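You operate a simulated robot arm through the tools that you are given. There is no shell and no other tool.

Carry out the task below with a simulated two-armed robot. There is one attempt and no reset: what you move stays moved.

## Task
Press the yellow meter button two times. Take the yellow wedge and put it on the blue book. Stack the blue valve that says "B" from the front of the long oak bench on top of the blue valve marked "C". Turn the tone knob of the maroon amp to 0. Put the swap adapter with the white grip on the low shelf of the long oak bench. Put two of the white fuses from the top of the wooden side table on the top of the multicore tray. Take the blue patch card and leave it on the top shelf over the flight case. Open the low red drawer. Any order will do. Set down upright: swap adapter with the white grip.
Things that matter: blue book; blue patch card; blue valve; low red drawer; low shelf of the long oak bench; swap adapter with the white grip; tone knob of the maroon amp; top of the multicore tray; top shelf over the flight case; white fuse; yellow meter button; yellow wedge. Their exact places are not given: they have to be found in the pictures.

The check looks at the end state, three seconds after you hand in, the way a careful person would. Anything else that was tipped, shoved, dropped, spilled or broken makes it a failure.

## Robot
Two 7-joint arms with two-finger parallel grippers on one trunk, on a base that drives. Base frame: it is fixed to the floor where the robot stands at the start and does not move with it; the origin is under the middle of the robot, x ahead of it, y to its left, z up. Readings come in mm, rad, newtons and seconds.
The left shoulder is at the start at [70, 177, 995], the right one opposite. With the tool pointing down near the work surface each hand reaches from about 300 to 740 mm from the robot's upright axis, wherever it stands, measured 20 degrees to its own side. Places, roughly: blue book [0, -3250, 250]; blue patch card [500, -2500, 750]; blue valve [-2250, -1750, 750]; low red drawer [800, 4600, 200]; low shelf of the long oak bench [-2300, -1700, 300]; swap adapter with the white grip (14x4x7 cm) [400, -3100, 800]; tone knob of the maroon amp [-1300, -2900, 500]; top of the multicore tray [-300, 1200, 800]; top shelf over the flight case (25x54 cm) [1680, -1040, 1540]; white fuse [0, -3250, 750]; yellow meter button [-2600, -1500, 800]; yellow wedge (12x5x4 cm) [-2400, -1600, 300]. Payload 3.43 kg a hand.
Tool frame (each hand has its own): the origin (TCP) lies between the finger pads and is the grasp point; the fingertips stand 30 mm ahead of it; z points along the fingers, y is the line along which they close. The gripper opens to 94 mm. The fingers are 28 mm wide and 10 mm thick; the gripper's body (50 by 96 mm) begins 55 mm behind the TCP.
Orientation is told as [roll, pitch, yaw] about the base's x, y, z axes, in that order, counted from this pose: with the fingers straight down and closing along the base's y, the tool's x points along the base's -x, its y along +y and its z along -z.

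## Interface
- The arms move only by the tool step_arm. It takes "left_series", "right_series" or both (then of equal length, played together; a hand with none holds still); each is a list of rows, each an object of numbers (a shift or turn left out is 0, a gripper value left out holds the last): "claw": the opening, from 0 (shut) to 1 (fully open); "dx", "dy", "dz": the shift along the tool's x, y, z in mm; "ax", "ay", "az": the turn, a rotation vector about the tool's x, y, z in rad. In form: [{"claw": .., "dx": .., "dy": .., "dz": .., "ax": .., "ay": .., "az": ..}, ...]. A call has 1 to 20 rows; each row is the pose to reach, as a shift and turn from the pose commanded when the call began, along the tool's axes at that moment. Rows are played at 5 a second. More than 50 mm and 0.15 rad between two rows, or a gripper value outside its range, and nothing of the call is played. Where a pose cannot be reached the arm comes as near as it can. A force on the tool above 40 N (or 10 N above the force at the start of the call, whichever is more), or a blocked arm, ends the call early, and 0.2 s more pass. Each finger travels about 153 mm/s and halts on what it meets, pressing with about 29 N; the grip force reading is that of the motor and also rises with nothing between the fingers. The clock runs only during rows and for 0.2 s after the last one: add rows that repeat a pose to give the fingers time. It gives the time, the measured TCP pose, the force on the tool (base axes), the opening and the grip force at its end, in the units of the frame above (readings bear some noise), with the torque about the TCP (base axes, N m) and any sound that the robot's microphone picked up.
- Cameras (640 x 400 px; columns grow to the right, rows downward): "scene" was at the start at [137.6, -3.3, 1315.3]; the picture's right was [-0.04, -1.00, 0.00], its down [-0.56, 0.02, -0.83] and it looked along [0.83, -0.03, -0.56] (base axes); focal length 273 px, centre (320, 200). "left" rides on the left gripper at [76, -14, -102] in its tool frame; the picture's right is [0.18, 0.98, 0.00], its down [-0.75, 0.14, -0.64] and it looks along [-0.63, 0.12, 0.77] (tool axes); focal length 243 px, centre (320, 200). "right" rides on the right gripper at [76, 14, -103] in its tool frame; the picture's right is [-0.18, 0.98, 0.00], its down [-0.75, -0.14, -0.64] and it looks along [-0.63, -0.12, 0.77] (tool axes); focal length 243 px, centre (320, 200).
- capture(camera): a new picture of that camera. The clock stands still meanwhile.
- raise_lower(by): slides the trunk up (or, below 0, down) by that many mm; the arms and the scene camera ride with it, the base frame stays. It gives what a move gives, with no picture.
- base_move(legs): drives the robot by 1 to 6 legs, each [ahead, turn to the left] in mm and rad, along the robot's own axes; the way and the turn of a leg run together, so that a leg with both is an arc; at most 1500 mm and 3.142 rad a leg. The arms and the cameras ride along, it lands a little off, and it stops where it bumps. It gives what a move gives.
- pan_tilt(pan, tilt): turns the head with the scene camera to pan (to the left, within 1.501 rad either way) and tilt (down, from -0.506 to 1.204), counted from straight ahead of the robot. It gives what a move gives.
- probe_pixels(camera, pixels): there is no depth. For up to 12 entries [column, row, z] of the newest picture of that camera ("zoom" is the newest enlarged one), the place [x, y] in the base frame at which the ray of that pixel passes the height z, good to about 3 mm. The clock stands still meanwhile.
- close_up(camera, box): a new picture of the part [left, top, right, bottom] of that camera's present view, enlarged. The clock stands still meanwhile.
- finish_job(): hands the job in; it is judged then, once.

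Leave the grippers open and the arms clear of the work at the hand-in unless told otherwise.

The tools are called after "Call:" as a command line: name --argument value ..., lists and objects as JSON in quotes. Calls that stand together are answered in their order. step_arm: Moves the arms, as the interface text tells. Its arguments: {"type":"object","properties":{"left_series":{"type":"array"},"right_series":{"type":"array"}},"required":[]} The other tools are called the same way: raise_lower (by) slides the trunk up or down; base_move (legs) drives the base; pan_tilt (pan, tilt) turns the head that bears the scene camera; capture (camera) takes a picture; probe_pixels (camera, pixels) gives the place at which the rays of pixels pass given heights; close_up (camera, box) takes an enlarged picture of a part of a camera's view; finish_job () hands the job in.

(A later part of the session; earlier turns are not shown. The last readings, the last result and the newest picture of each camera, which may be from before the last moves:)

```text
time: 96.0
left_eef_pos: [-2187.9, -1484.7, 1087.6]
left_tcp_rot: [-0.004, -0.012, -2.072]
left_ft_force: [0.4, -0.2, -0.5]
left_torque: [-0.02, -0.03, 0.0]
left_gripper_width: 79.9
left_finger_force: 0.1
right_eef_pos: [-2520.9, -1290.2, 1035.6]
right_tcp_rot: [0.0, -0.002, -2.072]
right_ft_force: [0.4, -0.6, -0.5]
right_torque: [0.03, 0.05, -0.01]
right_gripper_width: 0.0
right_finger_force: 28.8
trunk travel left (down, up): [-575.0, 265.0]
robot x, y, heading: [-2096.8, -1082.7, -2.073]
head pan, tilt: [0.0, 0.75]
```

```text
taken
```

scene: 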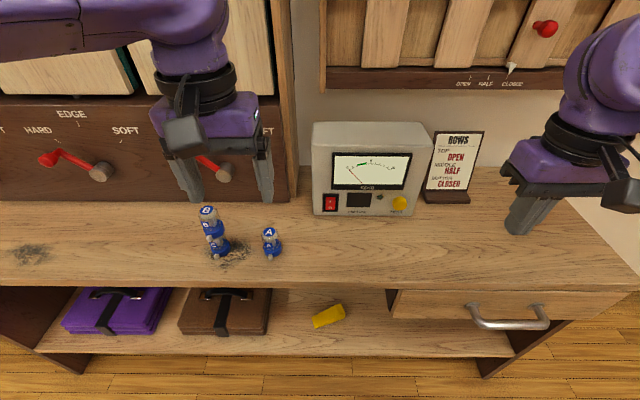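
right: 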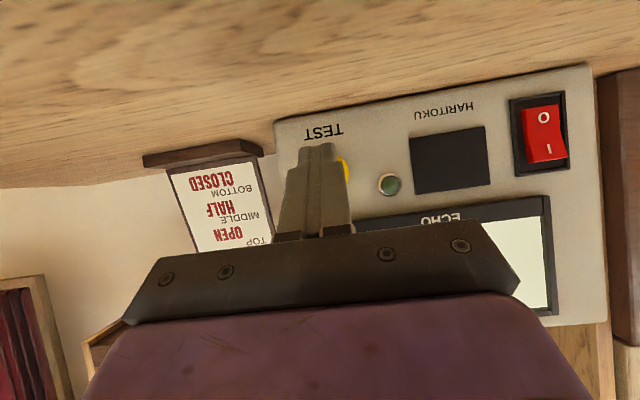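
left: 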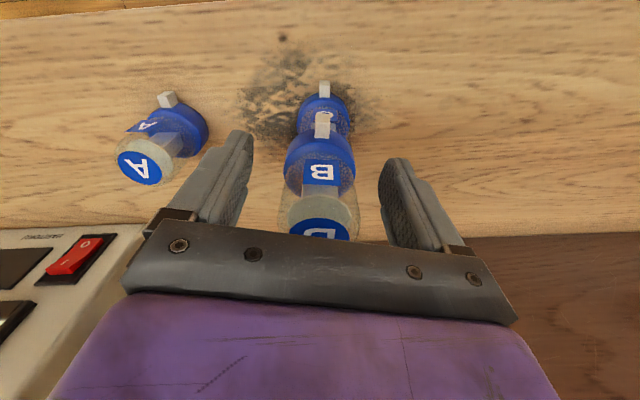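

The wedge's long axis lies nearly along the bench, so the fingers must close along the depth. Lowering over the bench would be wrong (it was refused, fine). I'll back off 380 mm first, then lower the trunk.

Call:
base_move --legs '[[-380, 0]]'

Call:
raise_lower --by -400

Call:
raise_lower --by -140

Call:
pan_tilt --pan 0 --tilt 0.5

Call:
capture --camera "scene"

```text
time: 98.4
left_eef_pos: [-2005.6, -1154.2, 1086.7]
left_tcp_rot: [-0.002, -0.011, -2.072]
left_ft_force: [0.3, 0.9, 0.4]
left_torque: [0.01, 0.02, 0.02]
left_gripper_width: 79.8
left_finger_force: 0.1
right_eef_pos: [-2339.1, -960.4, 1036.6]
right_tcp_rot: [-0.001, -0.001, -2.07]
right_ft_force: [-0.6, -0.1, 0.2]
right_torque: [0.02, -0.01, 0.02]
right_gripper_width: 0.0
right_finger_force: 28.9
trunk travel left (down, up): [-575.0, 265.0]
robot x, y, heading: [-1912.8, -755.5, -2.072]
head pan, tilt: [0.0, 0.75]
```

```text
time: 102.2
left_eef_pos: [-2005.2, -1153.7, 686.4]
left_tcp_rot: [-0.004, -0.011, -2.072]
left_ft_force: [0.5, 0.9, -0.4]
left_torque: [-0.02, -0.01, -0.04]
left_gripper_width: 80.0
left_finger_force: 0.1
right_eef_pos: [-2338.4, -960.4, 635.5]
right_tcp_rot: [-0.001, -0.001, -2.071]
right_ft_force: [-0.2, -0.2, 0.2]
right_torque: [0.01, -0.03, 0.04]
right_gripper_width: 0.2
right_finger_force: 29.1
trunk travel left (down, up): [-175.0, 665.0]
robot x, y, heading: [-1912.6, -751.8, -2.071]
head pan, tilt: [0.0, 0.75]
```

```text
time: 103.9
left_eef_pos: [-2004.5, -1153.9, 547.2]
left_tcp_rot: [-0.004, -0.011, -2.072]
left_ft_force: [-0.1, -0.3, -0.1]
left_torque: [0.03, -0.03, 0.03]
left_gripper_width: 79.7
left_finger_force: 0.1
right_eef_pos: [-2340.7, -960.2, 495.3]
right_tcp_rot: [0.0, -0.002, -2.07]
right_ft_force: [0.4, -0.2, -0.7]
right_torque: [0.0, 0.0, 0.02]
right_gripper_width: 0.0
right_finger_force: 29.8
trunk travel left (down, up): [-35.0, 805.0]
robot x, y, heading: [-1912.3, -752.5, -2.077]
head pan, tilt: [0.0, 0.75]
```

```text
time: 104.6
left_eef_pos: [-2005.1, -1155.0, 546.3]
left_tcp_rot: [-0.003, -0.01, -2.072]
left_ft_force: [-0.1, -0.4, 0.3]
left_torque: [0.02, 0.02, 0.02]
left_gripper_width: 79.9
left_finger_force: 0.2
right_eef_pos: [-2340.6, -960.1, 495.0]
right_tcp_rot: [0.0, -0.002, -2.069]
right_ft_force: [0.5, -0.4, 0.6]
right_torque: [0.0, 0.0, -0.02]
right_gripper_width: 0.2
right_finger_force: 29.3
trunk travel left (down, up): [-35.0, 805.0]
robot x, y, heading: [-1914.1, -753.6, -2.071]
head pan, tilt: [0.0, 0.499]
```

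```text
taken
```

scene: 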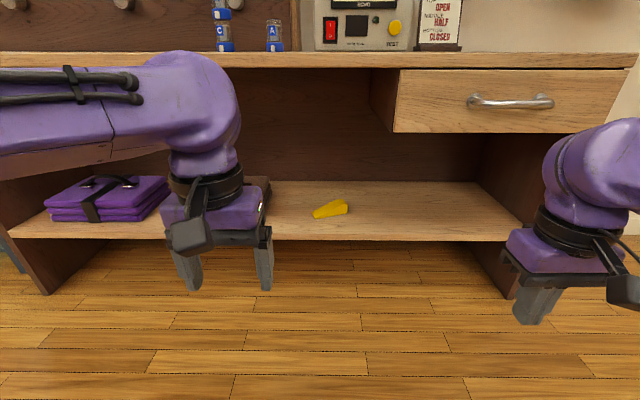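

Good view of the low shelf now. Probing the shelf's edge and wedge.

Call:
probe_pixels --camera "scene" --pixels '[[330, 237, 250], [330, 237, 270], [330, 237, 290], [330, 237, 310], [314, 218, 270], [347, 212, 270], [347, 212, 290], [314, 218, 290], [520, 240, 270], [345, 200, 310], [395, 133, 640], [10, 234, 270]]'

Call:
close_up --camera "scene" --box '[280, 170, 400, 245]'

```text
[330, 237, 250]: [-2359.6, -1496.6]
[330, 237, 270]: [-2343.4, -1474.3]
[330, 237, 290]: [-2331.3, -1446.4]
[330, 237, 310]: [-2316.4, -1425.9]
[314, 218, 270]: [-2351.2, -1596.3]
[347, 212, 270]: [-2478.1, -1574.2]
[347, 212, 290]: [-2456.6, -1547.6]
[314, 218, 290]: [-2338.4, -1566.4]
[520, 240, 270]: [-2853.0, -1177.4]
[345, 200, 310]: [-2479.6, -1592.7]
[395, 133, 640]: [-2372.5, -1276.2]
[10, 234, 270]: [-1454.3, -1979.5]
```

```text
5.33 times, centred on (340, 208) of scene
```

zoom: 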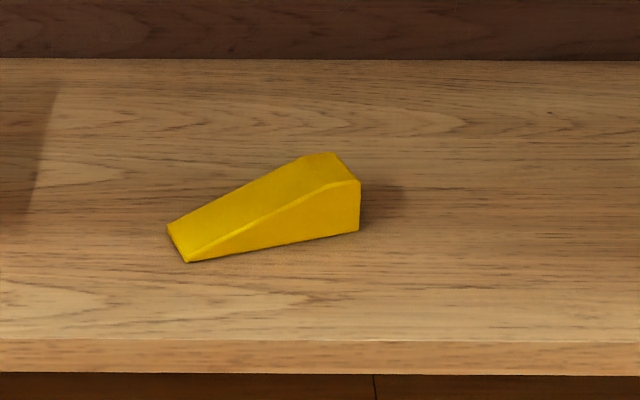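

Call:
probe_pixels --camera "zoom" --pixels '[[187, 262, 275], [187, 262, 285], [187, 262, 295], [358, 231, 275], [358, 231, 285], [358, 231, 295], [167, 228, 285], [361, 181, 325], [330, 153, 325], [330, 340, 285], [300, 156, 325]]'

```text
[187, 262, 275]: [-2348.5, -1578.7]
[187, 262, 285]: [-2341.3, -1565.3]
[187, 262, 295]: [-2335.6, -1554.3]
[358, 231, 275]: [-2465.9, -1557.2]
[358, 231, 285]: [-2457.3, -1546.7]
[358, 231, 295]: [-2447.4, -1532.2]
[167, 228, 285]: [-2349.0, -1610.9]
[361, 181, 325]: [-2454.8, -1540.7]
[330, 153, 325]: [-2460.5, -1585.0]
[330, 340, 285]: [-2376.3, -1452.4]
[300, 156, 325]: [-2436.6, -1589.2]
```

Shelf top z ≈ 283; wedge centre ≈ (-2403,-1579), long axis yaw ≈ 2.99, thick end to the west, top 323. I'll open the left hand, rotate it 0.9 rad, extend and lower it, then turn and drive in.

Call:
step_arm --left_series '[{"claw": 1, "dx": -23, "dy": 21, "dz": 21, "az": 0.128}, {"dx": -46, "dy": 42, "dz": 42, "az": 0.256}, {"dx": -69, "dy": 63, "dz": 63, "az": 0.384}, {"dx": -92, "dy": 84, "dz": 84, "az": 0.512}, {"dx": -115, "dy": 105, "dz": 105, "az": 0.64}, {"dx": -138, "dy": 126, "dz": 126, "az": 0.768}, {"dx": -159, "dy": 145, "dz": 146, "az": 0.896}, {"dx": -159, "dy": 145, "dz": 146, "az": 0.896}]'

Call:
base_move --legs '[[0, -0.329]]'

Call:
pan_tilt --pan 0.3 --tilt 0.6

Call:
capture --camera "scene"

```text
time: 106.4
left_eef_pos: [-1954.5, -1365.0, 401.6]
left_tcp_rot: [0.006, -0.007, -2.969]
left_ft_force: [0.7, -0.6, -0.4]
left_torque: [-0.02, 0.01, -0.04]
left_gripper_width: 94.2
left_finger_force: 0.1
right_eef_pos: [-2338.7, -960.3, 494.7]
right_tcp_rot: [0.0, -0.002, -2.07]
right_ft_force: [-0.6, -1.4, -0.1]
right_torque: [0.02, 0.01, -0.02]
right_gripper_width: 0.0
right_finger_force: 28.7
trunk travel left (down, up): [-35.0, 805.0]
robot x, y, heading: [-1914.5, -752.2, -2.072]
head pan, tilt: [0.0, 0.499]
```

```text
time: 107.9
left_eef_pos: [-2149.5, -1318.1, 401.7]
left_tcp_rot: [0.007, -0.01, 2.988]
left_ft_force: [-0.4, 1.0, 0.0]
left_torque: [0.0, -0.01, 0.01]
left_gripper_width: 94.1
left_finger_force: 0.0
right_eef_pos: [-2383.3, -812.9, 496.5]
right_tcp_rot: [0.0, -0.002, -2.399]
right_ft_force: [0.4, -0.3, 0.5]
right_torque: [0.01, -0.01, -0.01]
right_gripper_width: 0.0
right_finger_force: 29.5
trunk travel left (down, up): [-35.0, 805.0]
robot x, y, heading: [-1913.0, -748.9, -2.399]
head pan, tilt: [0.0, 0.499]
```

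```text
time: 108.7
left_eef_pos: [-2150.6, -1318.3, 401.7]
left_tcp_rot: [0.007, -0.008, 2.989]
left_ft_force: [-0.6, -0.1, 0.1]
left_torque: [0.01, -0.03, -0.01]
left_gripper_width: 93.7
left_finger_force: 0.1
right_eef_pos: [-2383.5, -812.9, 496.8]
right_tcp_rot: [0.0, -0.003, -2.4]
right_ft_force: [-0.1, -0.3, 1.0]
right_torque: [-0.03, -0.02, -0.01]
right_gripper_width: 0.0
right_finger_force: 28.9
trunk travel left (down, up): [-35.0, 805.0]
robot x, y, heading: [-1912.2, -753.5, -2.396]
head pan, tilt: [0.3, 0.6]
```

```text
taken
```

scene: 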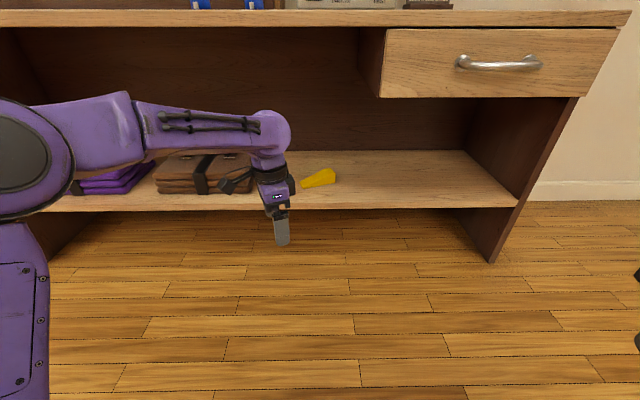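

The hand points right at the wedge along my heading; drive 375 mm ahead.

Call:
base_move --legs '[[250, 0]]'

Call:
capture --camera "scene"

Call:
base_move --legs '[[125, 0]]'

Call:
capture --camera "scene"

Call:
capture --camera "left"

```text
time: 110.5
left_eef_pos: [-2336.2, -1486.4, 401.7]
left_tcp_rot: [0.007, -0.007, 2.986]
left_ft_force: [0.1, -0.3, -0.5]
left_torque: [0.02, 0.05, -0.04]
left_gripper_width: 94.2
left_finger_force: 0.1
right_eef_pos: [-2568.7, -980.0, 495.1]
right_tcp_rot: [0.001, -0.002, -2.403]
right_ft_force: [0.1, 0.1, 0.2]
right_torque: [0.03, -0.01, 0.0]
right_gripper_width: 0.0
right_finger_force: 28.8
trunk travel left (down, up): [-35.0, 805.0]
robot x, y, heading: [-2096.6, -920.5, -2.401]
head pan, tilt: [0.3, 0.6]
```

```text
taken
```

scene: 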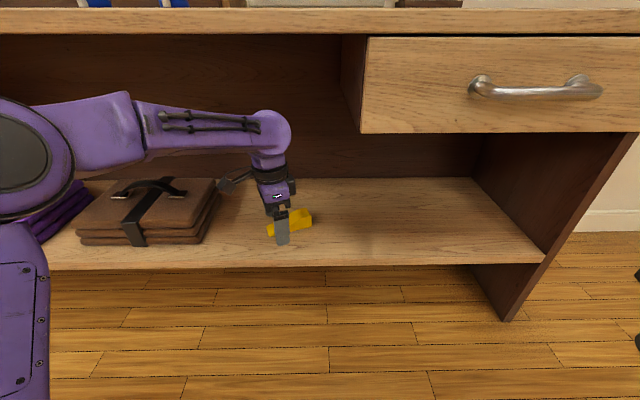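

```text
time: 111.7
left_eef_pos: [-2426.9, -1570.1, 401.1]
left_tcp_rot: [0.007, -0.009, 2.984]
left_ft_force: [0.8, 0.3, 0.6]
left_torque: [0.0, 0.0, 0.01]
left_gripper_width: 94.0
left_finger_force: 0.1
right_eef_pos: [-2659.1, -1063.4, 495.6]
right_tcp_rot: [0.001, -0.003, -2.401]
right_ft_force: [-0.9, 0.7, 0.4]
right_torque: [-0.01, -0.01, 0.04]
right_gripper_width: 0.2
right_finger_force: 29.0
trunk travel left (down, up): [-35.0, 805.0]
robot x, y, heading: [-2186.6, -1005.6, -2.401]
head pan, tilt: [0.3, 0.6]
```

```text
taken
```

scene: 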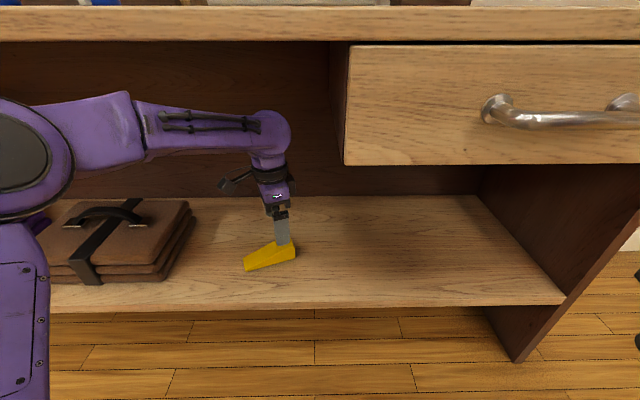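

```text
taken
```

left: 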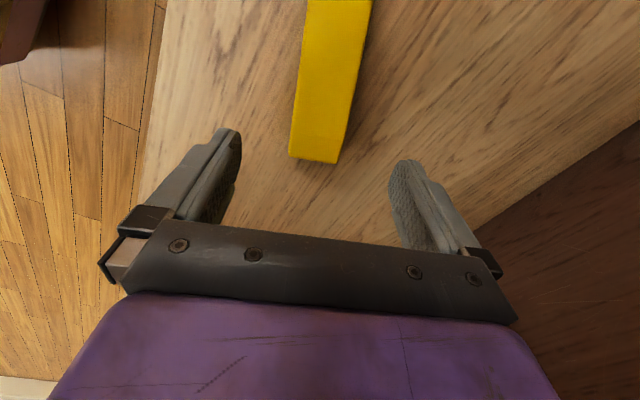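

The wedge sits centred between the fingers, aligned. Descending 83 mm and closing.

Call:
step_arm --left_series '[{"claw": 1, "dz": 30}, {"dz": 60}, {"dz": 75}, {"dz": 83}, {"dz": 83}, {"claw": 0, "dz": 83}, {"claw": 0, "dz": 83}, {"claw": 0, "dz": 83}, {"claw": 0, "dz": 83}]'

Call:
capture --camera "left"

```text
time: 113.7
left_eef_pos: [-2428.6, -1571.4, 318.6]
left_tcp_rot: [0.007, -0.009, 2.984]
left_ft_force: [-0.9, -0.3, 0.6]
left_torque: [-0.01, 0.07, 0.0]
left_gripper_width: 48.0
left_finger_force: 28.9
right_eef_pos: [-2659.5, -1062.0, 496.0]
right_tcp_rot: [0.0, -0.001, -2.402]
right_ft_force: [0.4, 0.2, -0.7]
right_torque: [0.01, 0.0, 0.0]
right_gripper_width: 0.4
right_finger_force: 28.9
trunk travel left (down, up): [-35.0, 805.0]
robot x, y, heading: [-2188.3, -1004.3, -2.401]
head pan, tilt: [0.3, 0.6]
```

```text
taken
```

left: 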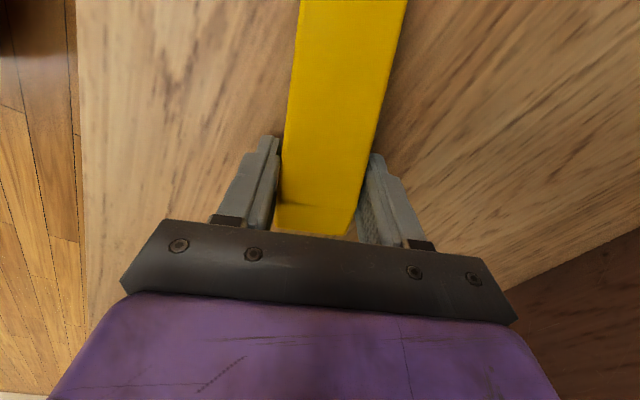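

Gripped at 48 mm. Lift 80 mm and check.

Call:
step_arm --left_series '[{"claw": 0, "dz": -10}, {"dz": -30}, {"dz": -55}, {"dz": -80}, {"dz": -80}]'

Call:
capture --camera "left"

Call:
capture --camera "scene"

```text
time: 114.9
left_eef_pos: [-2425.8, -1569.6, 399.2]
left_tcp_rot: [0.008, -0.01, 2.984]
left_ft_force: [0.4, -0.6, -1.2]
left_torque: [0.0, 0.06, 0.01]
left_gripper_width: 48.1
left_finger_force: 29.3
right_eef_pos: [-2658.9, -1061.9, 495.7]
right_tcp_rot: [0.002, 0.0, -2.402]
right_ft_force: [0.1, -0.1, 1.1]
right_torque: [-0.01, 0.04, 0.01]
right_gripper_width: 0.0
right_finger_force: 28.8
trunk travel left (down, up): [-35.0, 805.0]
robot x, y, heading: [-2189.4, -999.8, -2.402]
head pan, tilt: [0.3, 0.6]
```

```text
taken
```

left: 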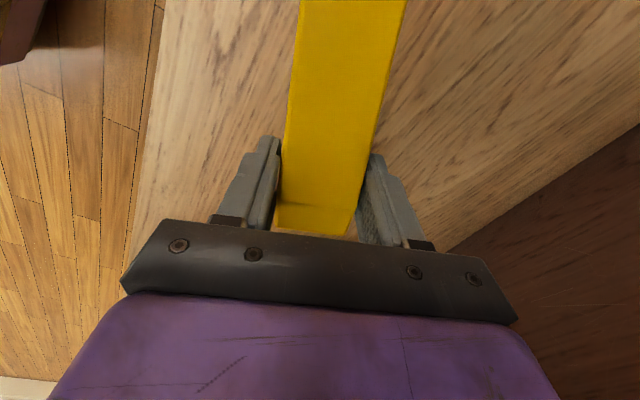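

```text
taken
```

scene: 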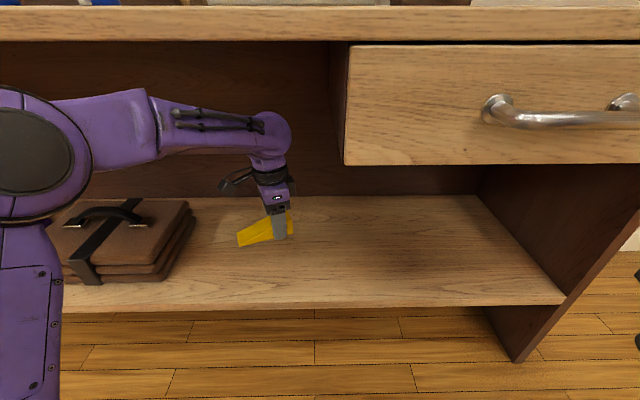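

Wedge held level. Backing out 375 mm, then I'll retract the hand and raise the trunk.

Call:
base_move --legs '[[-380, 0]]'

Call:
step_arm --left_series '[{"claw": 0, "dz": -20}, {"dz": -60}, {"dz": -100}, {"dz": -140}, {"dz": -140}]'

Call:
raise_lower --by 400

Call:
base_move --legs '[[0, 1.4]]'

Call:
pan_tilt --pan 0 --tilt 0.4

Call:
capture --camera "scene"

```text
time: 117.3
left_eef_pos: [-2146.6, -1314.7, 398.6]
left_tcp_rot: [0.005, -0.01, 2.983]
left_ft_force: [0.5, -0.4, -1.2]
left_torque: [-0.03, -0.01, -0.01]
left_gripper_width: 48.0
left_finger_force: 29.0
right_eef_pos: [-2376.0, -803.1, 496.1]
right_tcp_rot: [-0.002, -0.001, -2.406]
right_ft_force: [0.6, 0.9, 0.1]
right_torque: [0.0, -0.01, -0.01]
right_gripper_width: 0.0
right_finger_force: 28.3
trunk travel left (down, up): [-35.0, 805.0]
robot x, y, heading: [-1908.4, -748.1, -2.409]
head pan, tilt: [0.3, 0.6]
```

```text
time: 118.5
left_eef_pos: [-2144.0, -1312.1, 539.7]
left_tcp_rot: [0.006, -0.008, 2.982]
left_ft_force: [0.2, 0.4, -0.9]
left_torque: [0.01, 0.05, 0.04]
left_gripper_width: 47.9
left_finger_force: 29.0
right_eef_pos: [-2376.6, -804.9, 495.6]
right_tcp_rot: [0.002, -0.002, -2.405]
right_ft_force: [-0.3, 1.0, -0.9]
right_torque: [-0.02, -0.02, 0.02]
right_gripper_width: 0.2
right_finger_force: 29.0
trunk travel left (down, up): [-35.0, 805.0]
robot x, y, heading: [-1907.0, -746.8, -2.411]
head pan, tilt: [0.3, 0.6]
```

```text
time: 122.4
left_eef_pos: [-2146.2, -1312.2, 938.7]
left_tcp_rot: [0.006, -0.008, 2.98]
left_ft_force: [0.7, -0.1, -0.9]
left_torque: [0.0, 0.02, -0.03]
left_gripper_width: 48.0
left_finger_force: 28.4
right_eef_pos: [-2376.6, -803.9, 895.4]
right_tcp_rot: [0.002, -0.003, -2.405]
right_ft_force: [0.6, -1.1, -1.2]
right_torque: [0.0, 0.0, -0.01]
right_gripper_width: 0.1
right_finger_force: 29.2
trunk travel left (down, up): [-435.0, 405.0]
robot x, y, heading: [-1909.7, -749.5, -2.408]
head pan, tilt: [0.3, 0.6]
```

```text
time: 126.2
left_eef_pos: [-1387.8, -1074.5, 938.3]
left_tcp_rot: [0.006, -0.007, -1.894]
left_ft_force: [-0.5, -0.2, -1.1]
left_torque: [-0.01, 0.02, -0.01]
left_gripper_width: 47.9
left_finger_force: 29.3
right_eef_pos: [-1926.7, -1221.7, 896.6]
right_tcp_rot: [0.001, -0.001, -0.995]
right_ft_force: [0.7, 0.6, 0.8]
right_torque: [0.01, 0.02, 0.01]
right_gripper_width: 0.0
right_finger_force: 29.4
trunk travel left (down, up): [-435.0, 405.0]
robot x, y, heading: [-1908.3, -750.3, -1.0]
head pan, tilt: [0.3, 0.6]
```

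```text
time: 127.0
left_eef_pos: [-1387.9, -1074.6, 938.4]
left_tcp_rot: [0.009, -0.008, -1.896]
left_ft_force: [-0.8, 0.7, -1.0]
left_torque: [0.0, 0.01, 0.0]
left_gripper_width: 47.8
left_finger_force: 28.9
right_eef_pos: [-1928.0, -1221.8, 895.4]
right_tcp_rot: [0.003, -0.002, -0.997]
right_ft_force: [0.2, -0.4, 0.4]
right_torque: [-0.02, 0.05, 0.01]
right_gripper_width: 0.0
right_finger_force: 29.3
trunk travel left (down, up): [-435.0, 405.0]
robot x, y, heading: [-1908.3, -748.6, -0.999]
head pan, tilt: [0.0, 0.4]
```

```text
taken
```

scene: 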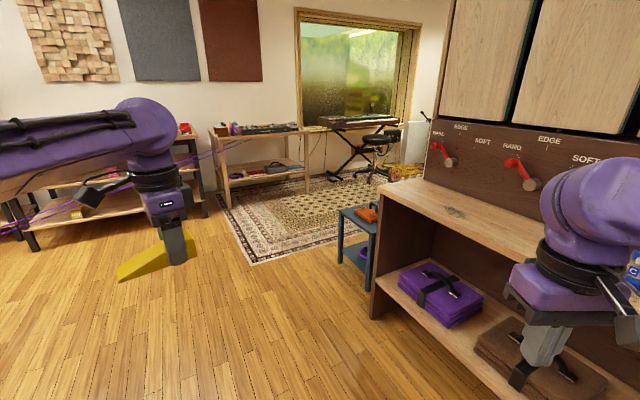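

Free floor southeast. Driving along heading -0.7 for 1200 mm, then looking at the amp and table region.

Call:
base_move --legs '[[0, 0.25], [1250, 0], [0, -0.8]]'

Call:
pan_tilt --pan 0 --tilt 0.4

Call:
capture --camera "scene"

Call:
pan_tilt --pan 0.8 --tilt 0.4

Call:
capture --camera "scene"

```text
time: 136.2
left_eef_pos: [-725.6, -2141.8, 938.0]
left_tcp_rot: [0.006, -0.006, -2.443]
left_ft_force: [-0.5, 0.4, -0.8]
left_torque: [-0.02, -0.04, -0.02]
left_gripper_width: 48.0
left_finger_force: 28.5
right_eef_pos: [-1261.1, -1985.2, 895.5]
right_tcp_rot: [0.003, -0.002, -1.547]
right_ft_force: [-0.5, 0.1, -0.7]
right_torque: [0.0, 0.07, 0.03]
right_gripper_width: 0.0
right_finger_force: 28.5
trunk travel left (down, up): [-435.0, 405.0]
robot x, y, heading: [-996.6, -1589.6, -1.552]
head pan, tilt: [0.0, 0.4]
```

```text
time: 136.8
left_eef_pos: [-725.7, -2140.8, 938.0]
left_tcp_rot: [0.006, -0.009, -2.445]
left_ft_force: [0.3, -0.1, -1.0]
left_torque: [-0.02, -0.01, -0.02]
left_gripper_width: 48.0
left_finger_force: 29.0
right_eef_pos: [-1261.6, -1984.2, 895.6]
right_tcp_rot: [0.003, -0.002, -1.546]
right_ft_force: [0.1, 0.3, -0.2]
right_torque: [0.0, 0.01, 0.0]
right_gripper_width: 0.1
right_finger_force: 29.1
trunk travel left (down, up): [-435.0, 405.0]
robot x, y, heading: [-996.8, -1593.1, -1.542]
head pan, tilt: [0.0, 0.4]
```

```text
taken
```

scene: 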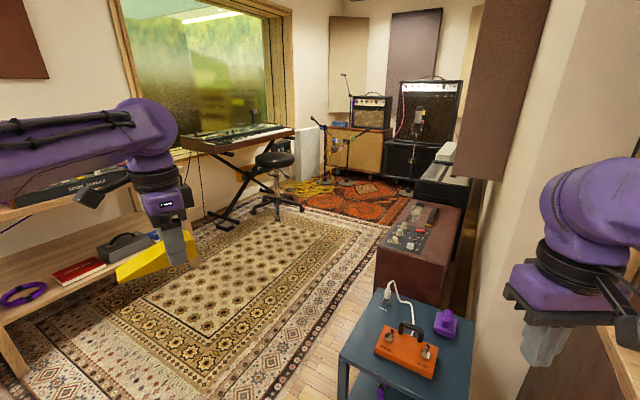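

```text
time: 138.0
left_eef_pos: [-725.2, -2140.1, 939.3]
left_tcp_rot: [0.004, -0.007, -2.443]
left_ft_force: [0.0, 0.0, -1.2]
left_torque: [-0.01, 0.04, -0.02]
left_gripper_width: 47.8
left_finger_force: 28.8
right_eef_pos: [-1261.7, -1984.1, 895.5]
right_tcp_rot: [0.002, -0.001, -1.547]
right_ft_force: [0.5, -0.8, -0.6]
right_torque: [-0.01, 0.02, 0.02]
right_gripper_width: 0.0
right_finger_force: 28.9
trunk travel left (down, up): [-435.0, 405.0]
robot x, y, heading: [-994.8, -1590.1, -1.542]
head pan, tilt: [0.799, 0.4]
```

```text
taken
```

scene: 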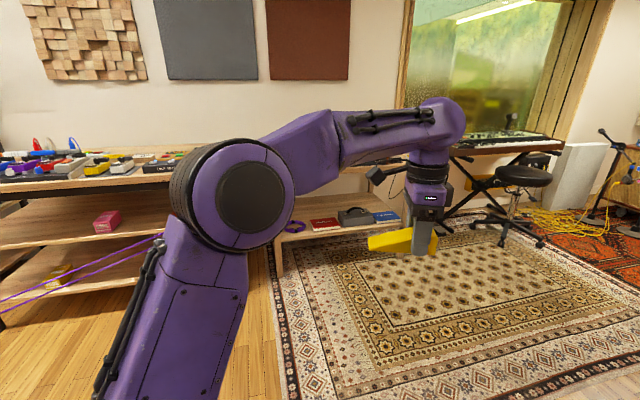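

I see the maroon amp beyond a blue side table, and the blue book at (385,217) in the second picture on the wooden side table's low shelf. Probing positions.

Call:
probe_pixels --camera "scene" --pixels '[[385, 217, 270], [385, 217, 250], [325, 224, 270], [278, 275, 0], [290, 240, 220], [400, 225, 220], [268, 180, 750], [400, 160, 750], [540, 245, 0], [480, 225, 0]]'

Call:
close_up --camera "scene" --box '[260, 140, 420, 290]'

```text
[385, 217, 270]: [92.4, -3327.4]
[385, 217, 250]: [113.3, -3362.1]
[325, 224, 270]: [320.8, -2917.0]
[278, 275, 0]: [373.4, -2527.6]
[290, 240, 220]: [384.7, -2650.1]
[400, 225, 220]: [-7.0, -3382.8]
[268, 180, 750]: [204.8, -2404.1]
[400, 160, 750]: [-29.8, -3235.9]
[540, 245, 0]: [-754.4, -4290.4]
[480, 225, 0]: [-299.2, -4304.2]
```

```text
2.67 times, centred on (340, 215) of scene
```

zoom: 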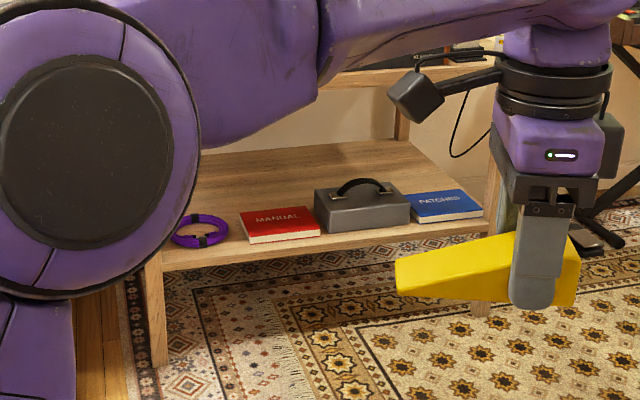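

Plan: stand at about (-531,-3221) facing the table (heading -0.49). I'll retract the wedge hand first, then drive in legs that avoid the blue side table on the right and the cable on the left.

Call:
step_arm --left_series '[{"claw": 0, "dx": 8, "dy": -44}, {"dx": 16, "dy": -88}, {"dx": 25, "dy": -132}, {"dx": 33, "dy": -174}, {"dx": 33, "dy": -174}]'

Call:
base_move --legs '[[0, 0.68], [670, 0], [0, -0.68]]'

Call:
pan_tilt --pan 0 --tilt 0.6

Call:
capture --camera "scene"

```text
time: 139.2
left_eef_pos: [-811.2, -1986.6, 936.1]
left_tcp_rot: [0.005, -0.01, -2.444]
left_ft_force: [0.4, 0.4, -1.4]
left_torque: [0.04, 0.03, 0.03]
left_gripper_width: 48.5
left_finger_force: 29.3
right_eef_pos: [-1261.3, -1983.7, 896.5]
right_tcp_rot: [0.002, 0.0, -1.546]
right_ft_force: [0.2, 0.0, -0.8]
right_torque: [0.0, 0.0, -0.03]
right_gripper_width: 0.0
right_finger_force: 29.0
trunk travel left (down, up): [-435.0, 405.0]
robot x, y, heading: [-999.9, -1592.1, -1.551]
head pan, tilt: [0.799, 0.4]
```

```text
time: 146.6
left_eef_pos: [-377.5, -2502.8, 937.0]
left_tcp_rot: [0.006, -0.007, -2.446]
left_ft_force: [-0.6, 0.6, -1.5]
left_torque: [-0.01, -0.04, -0.01]
left_gripper_width: 48.1
left_finger_force: 29.0
right_eef_pos: [-828.6, -2498.6, 895.8]
right_tcp_rot: [-0.001, -0.003, -1.55]
right_ft_force: [0.1, 0.4, -1.1]
right_torque: [0.01, -0.03, 0.01]
right_gripper_width: 0.0
right_finger_force: 28.9
trunk travel left (down, up): [-435.0, 405.0]
robot x, y, heading: [-559.7, -2107.7, -1.554]
head pan, tilt: [0.799, 0.4]
```

```text
time: 147.7
left_eef_pos: [-377.8, -2504.4, 937.2]
left_tcp_rot: [0.006, -0.008, -2.446]
left_ft_force: [-0.6, -0.3, -1.8]
left_torque: [-0.02, 0.0, 0.03]
left_gripper_width: 48.3
left_finger_force: 29.2
right_eef_pos: [-827.7, -2498.7, 895.7]
right_tcp_rot: [0.002, -0.002, -1.549]
right_ft_force: [-0.4, 0.3, -0.1]
right_torque: [0.0, 0.03, 0.01]
right_gripper_width: 0.2
right_finger_force: 28.9
trunk travel left (down, up): [-435.0, 405.0]
robot x, y, heading: [-561.2, -2107.6, -1.546]
head pan, tilt: [0.0, 0.6]
```

```text
taken
```

scene: 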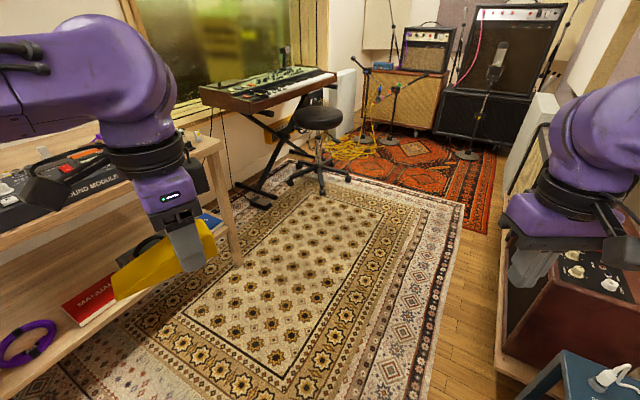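

Call:
probe_pixels --camera "scene" --pixels '[[238, 262, 0], [240, 205, 200], [222, 140, 750], [60, 225, 750], [290, 185, 0], [345, 178, 0], [505, 335, 0], [505, 345, 0], [270, 205, 0], [540, 305, 350], [620, 340, 450]]'

Call:
pan_tilt --pan -0.6 --tilt 0.8

Call:
capture --camera "scene"

Call:
probe_pixels --camera "scene" --pixels '[[320, 200, 450], [320, 200, 400]]'

```text
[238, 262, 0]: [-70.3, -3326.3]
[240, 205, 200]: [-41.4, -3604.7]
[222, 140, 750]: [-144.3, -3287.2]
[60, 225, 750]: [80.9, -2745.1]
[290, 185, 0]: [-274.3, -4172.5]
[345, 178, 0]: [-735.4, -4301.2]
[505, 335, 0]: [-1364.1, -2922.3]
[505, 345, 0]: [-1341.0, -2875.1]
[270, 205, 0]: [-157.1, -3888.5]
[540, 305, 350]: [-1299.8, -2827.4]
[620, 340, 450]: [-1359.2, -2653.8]
```

```text
time: 148.7
left_eef_pos: [-377.9, -2503.4, 936.7]
left_tcp_rot: [0.006, -0.008, -2.447]
left_ft_force: [-0.1, -0.1, -1.1]
left_torque: [-0.01, 0.07, 0.04]
left_gripper_width: 47.7
left_finger_force: 29.1
right_eef_pos: [-827.8, -2499.2, 895.7]
right_tcp_rot: [0.002, 0.0, -1.549]
right_ft_force: [0.4, -0.4, -0.5]
right_torque: [-0.02, 0.0, -0.03]
right_gripper_width: 0.0
right_finger_force: 29.2
trunk travel left (down, up): [-435.0, 405.0]
robot x, y, heading: [-561.0, -2107.8, -1.547]
head pan, tilt: [-0.6, 0.799]
```

```text
taken
```

scene: 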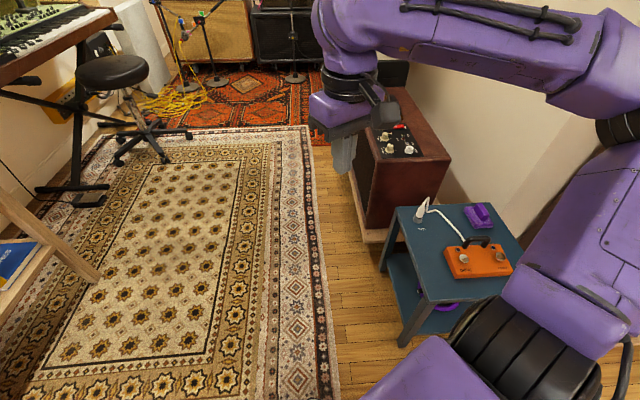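

```text
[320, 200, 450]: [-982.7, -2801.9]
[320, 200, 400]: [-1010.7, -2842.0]
```

The right front table leg is at (-70,-3326); edge direction -2.077, so I face it at heading -0.507. Driving to about (-489,-3090) and turning to face the table.

Call:
base_move --legs '[[0, 0.05], [985, 0], [0, 0.99]]'

Call:
pan_tilt --pan 0.2 --tilt 0.7

Call:
capture --camera "scene"

```text
time: 156.7
left_eef_pos: [-61.0, -3128.6, 936.2]
left_tcp_rot: [0.005, -0.008, -1.415]
left_ft_force: [0.6, 0.2, -1.9]
left_torque: [-0.01, 0.0, 0.02]
left_gripper_width: 48.1
left_finger_force: 29.4
right_eef_pos: [-296.1, -3514.9, 896.4]
right_tcp_rot: [0.0, 0.0, -0.517]
right_ft_force: [0.0, -0.1, -0.4]
right_torque: [0.02, 0.0, 0.01]
right_gripper_width: 0.0
right_finger_force: 29.0
trunk travel left (down, up): [-435.0, 405.0]
robot x, y, heading: [-491.7, -3083.3, -0.519]
head pan, tilt: [-0.6, 0.799]
```

```text
time: 157.8
left_eef_pos: [-61.9, -3128.9, 936.5]
left_tcp_rot: [0.005, -0.007, -1.417]
left_ft_force: [0.4, 0.3, -0.9]
left_torque: [0.0, -0.04, -0.02]
left_gripper_width: 47.7
left_finger_force: 28.8
right_eef_pos: [-295.7, -3514.7, 895.9]
right_tcp_rot: [0.002, -0.001, -0.515]
right_ft_force: [-0.5, -0.5, 0.4]
right_torque: [-0.02, -0.01, 0.04]
right_gripper_width: 0.0
right_finger_force: 29.2
trunk travel left (down, up): [-435.0, 405.0]
robot x, y, heading: [-493.7, -3087.1, -0.52]
head pan, tilt: [0.201, 0.7]
```

```text
taken
```

scene: 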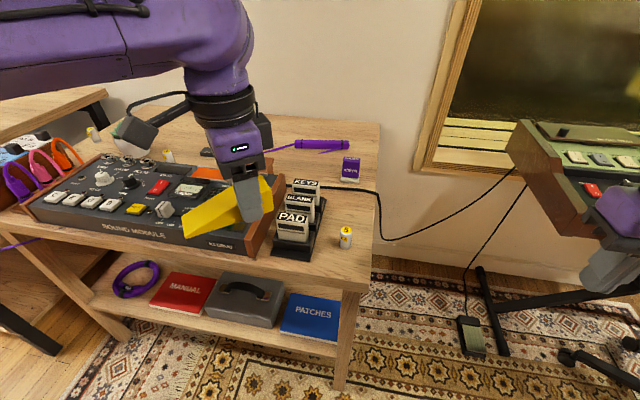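

I see the table top with a module, KEYS/BLANK/PAD cards, small white-yellow cylinders, and the books below. Zooming on all of it.

Call:
close_up --camera "scene" --box '[0, 80, 240, 230]'

Call:
close_up --camera "scene" --box '[220, 120, 400, 270]'

Call:
close_up --camera "scene" --box '[80, 240, 380, 400]'

```text
2.67 times, centred on (120, 155) of scene
```

zoom: 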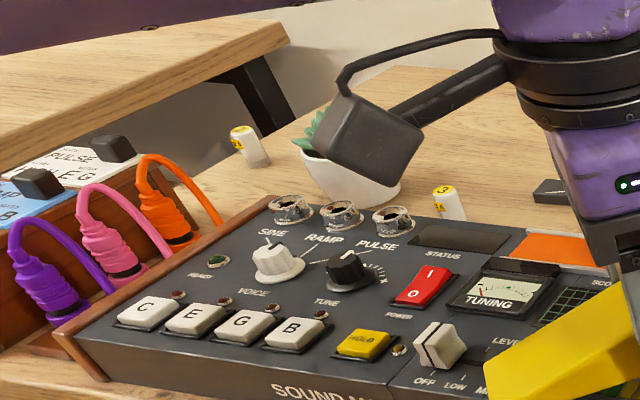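

```text
2.67 times, centred on (310, 195) of scene
```

zoom: 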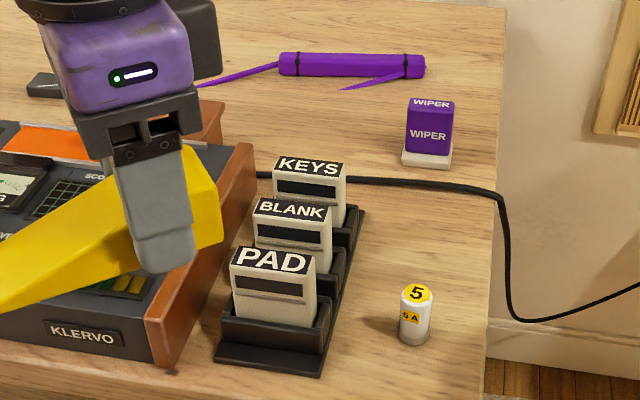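

```text
2.13 times, centred on (230, 320) of scene
```

zoom: 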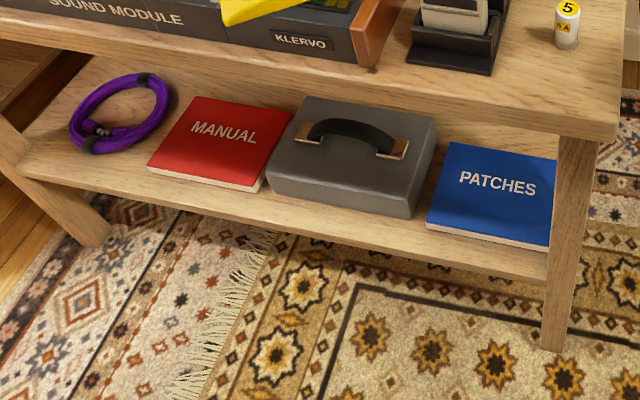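

Call:
probe_pixels --camera "zoom" --pixels '[[427, 218, 250], [549, 245, 250], [455, 142, 250], [427, 218, 280], [549, 245, 280], [455, 142, 280], [560, 345, 0], [545, 270, 230], [545, 262, 250], [310, 215, 250], [590, 140, 720]]'

```text
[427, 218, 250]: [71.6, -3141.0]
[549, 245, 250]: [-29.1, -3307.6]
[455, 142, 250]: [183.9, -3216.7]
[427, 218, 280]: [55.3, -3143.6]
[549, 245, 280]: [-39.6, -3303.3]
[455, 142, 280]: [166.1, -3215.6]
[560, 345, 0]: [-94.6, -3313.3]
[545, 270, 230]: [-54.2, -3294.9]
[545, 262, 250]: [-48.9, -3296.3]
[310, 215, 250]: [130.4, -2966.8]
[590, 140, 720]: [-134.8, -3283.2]
```

Book centre ≈ (72,-3261), ~190×134 mm. I'll tuck the right hand inward, back off 250 mm, lower the trunk 400 mm, then shape the left hand for entry under the table.

Call:
step_arm --right_series '[{"dy": 40}, {"dy": 80}, {"dy": 120}, {"dy": 130}]'

Call:
base_move --legs '[[-250, 0]]'

Call:
raise_lower --by -400

Call:
step_arm --left_series '[{"claw": 0, "dx": -30, "dy": 16, "dz": 25, "az": 0.067}, {"dx": -60, "dy": 33, "dz": 50, "az": 0.133}, {"dx": -91, "dy": 50, "dz": 75, "az": 0.2}, {"dx": -121, "dy": 66, "dz": 100, "az": 0.267}, {"dx": -151, "dy": 83, "dz": 125, "az": 0.333}, {"dx": -181.7, "dy": 99.4, "dz": 150, "az": 0.4}, {"dx": -181.7, "dy": 99.4, "dz": 150, "az": 0.4}]'

Call:
capture --camera "scene"

```text
time: 158.8
left_eef_pos: [-60.4, -3129.6, 935.1]
left_tcp_rot: [0.006, -0.009, -1.416]
left_ft_force: [0.5, 0.1, -1.5]
left_torque: [-0.03, -0.01, 0.03]
left_gripper_width: 48.1
left_finger_force: 28.7
right_eef_pos: [-232.2, -3400.3, 895.9]
right_tcp_rot: [0.004, 0.003, -0.517]
right_ft_force: [0.1, 0.2, -0.1]
right_torque: [0.0, -0.02, -0.03]
right_gripper_width: 0.0
right_finger_force: 29.5
trunk travel left (down, up): [-435.0, 405.0]
robot x, y, heading: [-497.9, -3087.6, -0.52]
head pan, tilt: [0.201, 0.7]
```

```text
time: 160.7
left_eef_pos: [-279.6, -3003.7, 937.1]
left_tcp_rot: [0.007, -0.009, -1.412]
left_ft_force: [-1.4, 0.6, -0.8]
left_torque: [-0.02, -0.07, -0.02]
left_gripper_width: 47.6
left_finger_force: 29.3
right_eef_pos: [-449.3, -3274.5, 895.4]
right_tcp_rot: [0.003, -0.002, -0.515]
right_ft_force: [0.3, -0.5, 0.2]
right_torque: [0.0, 0.01, -0.01]
right_gripper_width: 0.0
right_finger_force: 29.1
trunk travel left (down, up): [-435.0, 405.0]
robot x, y, heading: [-717.7, -2957.9, -0.514]
head pan, tilt: [0.201, 0.7]
```

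```text
time: 164.5
left_eef_pos: [-278.8, -3003.8, 535.8]
left_tcp_rot: [0.006, -0.009, -1.413]
left_ft_force: [0.7, 0.7, -1.3]
left_torque: [0.02, -0.01, -0.02]
left_gripper_width: 47.9
left_finger_force: 29.5
right_eef_pos: [-449.3, -3275.2, 495.8]
right_tcp_rot: [0.002, 0.001, -0.515]
right_ft_force: [-0.7, -0.4, -0.5]
right_torque: [-0.01, 0.01, -0.01]
right_gripper_width: 0.0
right_finger_force: 28.9
trunk travel left (down, up): [-35.0, 805.0]
robot x, y, heading: [-713.9, -2955.8, -0.518]
head pan, tilt: [0.201, 0.7]
```

```text
time: 166.1
left_eef_pos: [-151.2, -3168.9, 388.5]
left_tcp_rot: [0.009, -0.007, -1.815]
left_ft_force: [-0.4, -0.5, -0.9]
left_torque: [0.01, 0.01, 0.04]
left_gripper_width: 47.7
left_finger_force: 29.0
right_eef_pos: [-450.6, -3276.3, 496.3]
right_tcp_rot: [0.001, 0.001, -0.514]
right_ft_force: [-0.2, 0.1, 0.6]
right_torque: [0.0, 0.02, 0.02]
right_gripper_width: 0.0
right_finger_force: 29.4
trunk travel left (down, up): [-35.0, 805.0]
robot x, y, heading: [-715.5, -2963.2, -0.52]
head pan, tilt: [0.201, 0.7]
```

```text
taken
```

scene: 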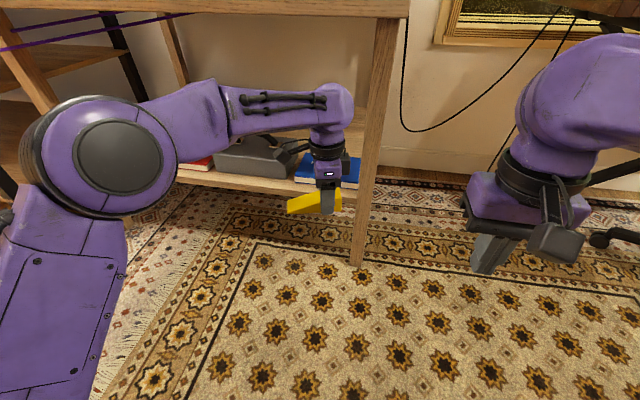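

The path passes ~96 mm left of the table leg. Driving in 130 mm and looking again.

Call:
base_move --legs '[[130, 0]]'

Call:
capture --camera "scene"

Call:
capture --camera "left"

```text
time: 167.4
left_eef_pos: [-35.9, -3235.9, 388.2]
left_tcp_rot: [0.01, -0.003, -1.814]
left_ft_force: [-0.3, -0.4, -0.8]
left_torque: [-0.03, 0.02, -0.01]
left_gripper_width: 48.3
left_finger_force: 29.4
right_eef_pos: [-335.0, -3341.6, 495.0]
right_tcp_rot: [0.001, 0.0, -0.517]
right_ft_force: [0.5, -0.6, -0.1]
right_torque: [0.01, -0.04, -0.02]
right_gripper_width: 0.0
right_finger_force: 29.0
trunk travel left (down, up): [-35.0, 805.0]
robot x, y, heading: [-598.3, -3024.9, -0.517]
head pan, tilt: [0.201, 0.7]
```

```text
taken
```

scene: 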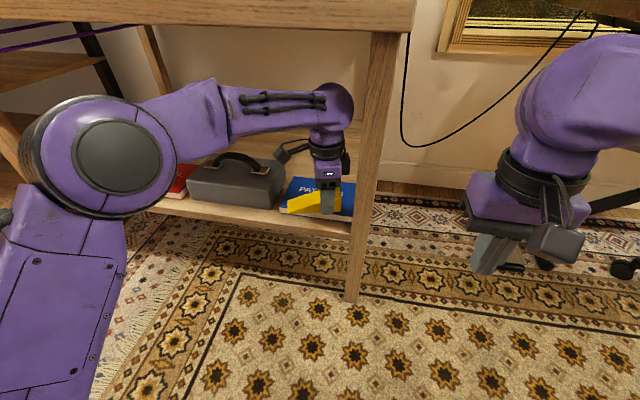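

```text
taken
```

left: 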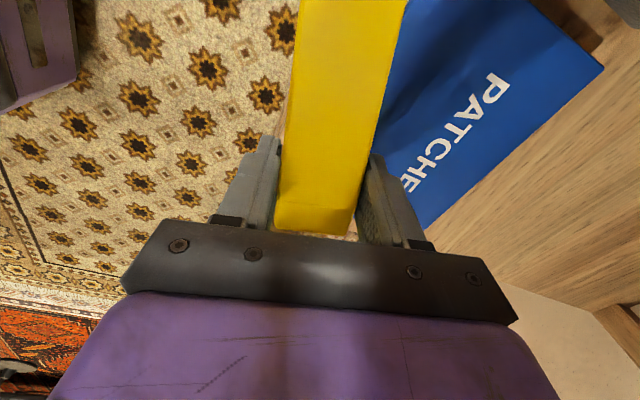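

The wrist view shows the book's back edge; probing corners to refine its position.

Call:
probe_pixels --camera "left" --pixels '[[603, 68, 255], [603, 68, 265], [415, 228, 255], [540, 0, 255], [500, 150, 255]]'

Call:
probe_pixels --camera "scene" --pixels '[[280, 208, 255], [296, 178, 255], [350, 216, 255], [280, 208, 265], [296, 178, 265]]'

Call:
close_up --camera "scene" --box '[240, 140, 400, 240]'

```text
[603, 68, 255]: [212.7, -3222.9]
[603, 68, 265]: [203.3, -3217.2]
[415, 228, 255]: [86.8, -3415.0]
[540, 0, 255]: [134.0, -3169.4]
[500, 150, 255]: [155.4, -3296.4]
```

```text
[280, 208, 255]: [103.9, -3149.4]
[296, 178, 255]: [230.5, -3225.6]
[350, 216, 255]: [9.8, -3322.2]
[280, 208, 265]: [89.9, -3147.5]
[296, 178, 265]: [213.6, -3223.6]
```

```text
4.00 times, centred on (320, 190) of scene
```

zoom: 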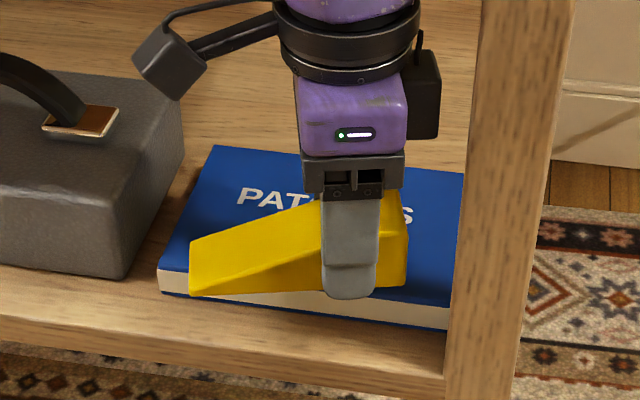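

Combining views, the book top is at z ≈ 296, centre ≈ (56,-3259). Driving 100 mm further in.

Call:
base_move --legs '[[100, 0]]'

Call:
capture --camera "left"

Call:
close_up --camera "scene" --box '[220, 140, 420, 265]'

```text
time: 168.5
left_eef_pos: [50.0, -3284.4, 388.7]
left_tcp_rot: [0.008, -0.005, -1.813]
left_ft_force: [0.2, -0.1, -0.7]
left_torque: [-0.03, -0.03, 0.01]
left_gripper_width: 47.8
left_finger_force: 28.8
right_eef_pos: [-249.3, -3391.0, 497.2]
right_tcp_rot: [0.002, 0.0, -0.516]
right_ft_force: [0.3, 0.8, 1.2]
right_torque: [0.01, 0.0, -0.01]
right_gripper_width: 0.0
right_finger_force: 28.5
trunk travel left (down, up): [-35.0, 805.0]
robot x, y, heading: [-515.4, -3075.0, -0.521]
head pan, tilt: [0.201, 0.7]
```

```text
taken
```

left: 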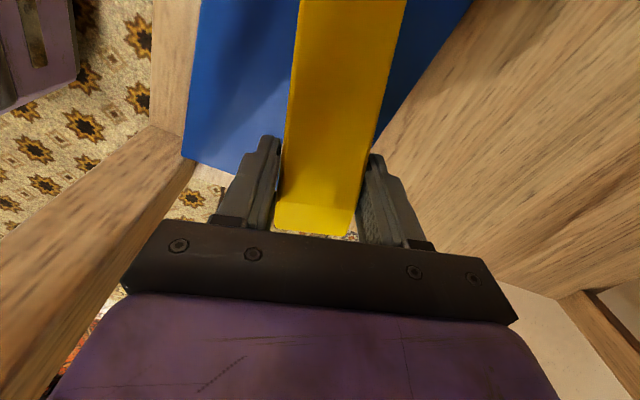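

```text
3.20 times, centred on (320, 202) of scene
```

zoom: 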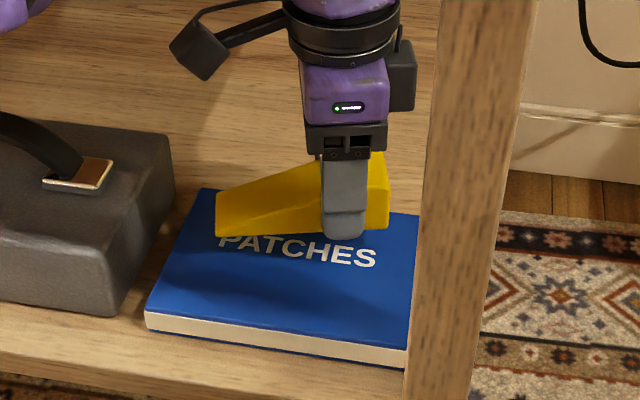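

Call:
probe_pixels --camera "left" --pixels '[[183, 157, 296], [470, 2, 296], [385, 140, 296], [202, 5, 296]]'

Call:
probe_pixels --camera "zoom" --pixels '[[147, 311, 296], [407, 350, 296], [200, 190, 296], [420, 213, 296]]'

```text
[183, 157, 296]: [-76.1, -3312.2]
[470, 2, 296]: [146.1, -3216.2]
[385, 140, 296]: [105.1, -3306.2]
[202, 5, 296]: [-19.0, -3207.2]
```

```text
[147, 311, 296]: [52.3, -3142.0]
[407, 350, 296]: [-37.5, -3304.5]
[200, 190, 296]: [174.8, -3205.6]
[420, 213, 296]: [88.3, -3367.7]
```

Wedge centre (58,-3253) is over the book centre. Lowering to just above contact, then in small steps.

Call:
step_arm --left_series '[{"claw": 0, "dz": 25}, {"dz": 45}, {"dz": 50}, {"dz": 50}]'

Call:
step_arm --left_series '[{"claw": 0, "dz": 2}, {"dz": 4}, {"dz": 4}]'

Call:
close_up --camera "scene" --box '[220, 140, 420, 265]'

```text
time: 169.2
left_eef_pos: [51.8, -3286.5, 357.1]
left_tcp_rot: [0.029, -0.018, -1.813]
left_ft_force: [-8.9, 5.0, 27.8]
left_torque: [0.44, 0.3, 0.11]
left_gripper_width: 48.0
left_finger_force: 29.5
right_eef_pos: [-250.6, -3390.2, 497.8]
right_tcp_rot: [0.003, -0.005, -0.516]
right_ft_force: [-0.4, -0.4, 0.3]
right_torque: [0.0, -0.02, 0.0]
right_gripper_width: 0.0
right_finger_force: 28.9
trunk travel left (down, up): [-35.0, 805.0]
robot x, y, heading: [-509.6, -3077.4, -0.521]
head pan, tilt: [0.201, 0.7]
stopped in row 3 (left hand): the force on the tool passed its limit at 59 N (the readings are from after the stop); the commanded pose is now the measured one
```

```text
time: 169.6
left_eef_pos: [51.7, -3285.7, 357.9]
left_tcp_rot: [0.031, -0.021, -1.811]
left_ft_force: [-8.7, 5.2, 20.7]
left_torque: [0.46, 0.18, -0.02]
left_gripper_width: 47.9
left_finger_force: 29.1
right_eef_pos: [-250.6, -3389.3, 497.1]
right_tcp_rot: [0.001, -0.003, -0.513]
right_ft_force: [-0.3, -0.1, -0.4]
right_torque: [0.05, 0.01, 0.0]
right_gripper_width: 0.0
right_finger_force: 29.9
trunk travel left (down, up): [-35.0, 805.0]
robot x, y, heading: [-515.5, -3072.6, -0.514]
head pan, tilt: [0.201, 0.7]
stopped in row 2 (left hand): the force on the tool passed its limit at 42 N (the readings are from after the stop); the commanded pose is now the measured one
```

```text
3.20 times, centred on (320, 202) of scene
```

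zoom: 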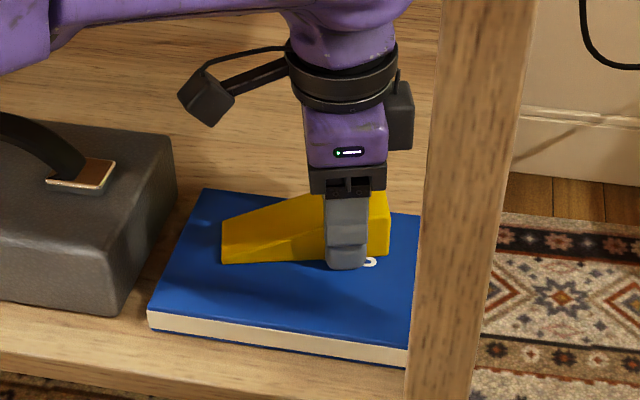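

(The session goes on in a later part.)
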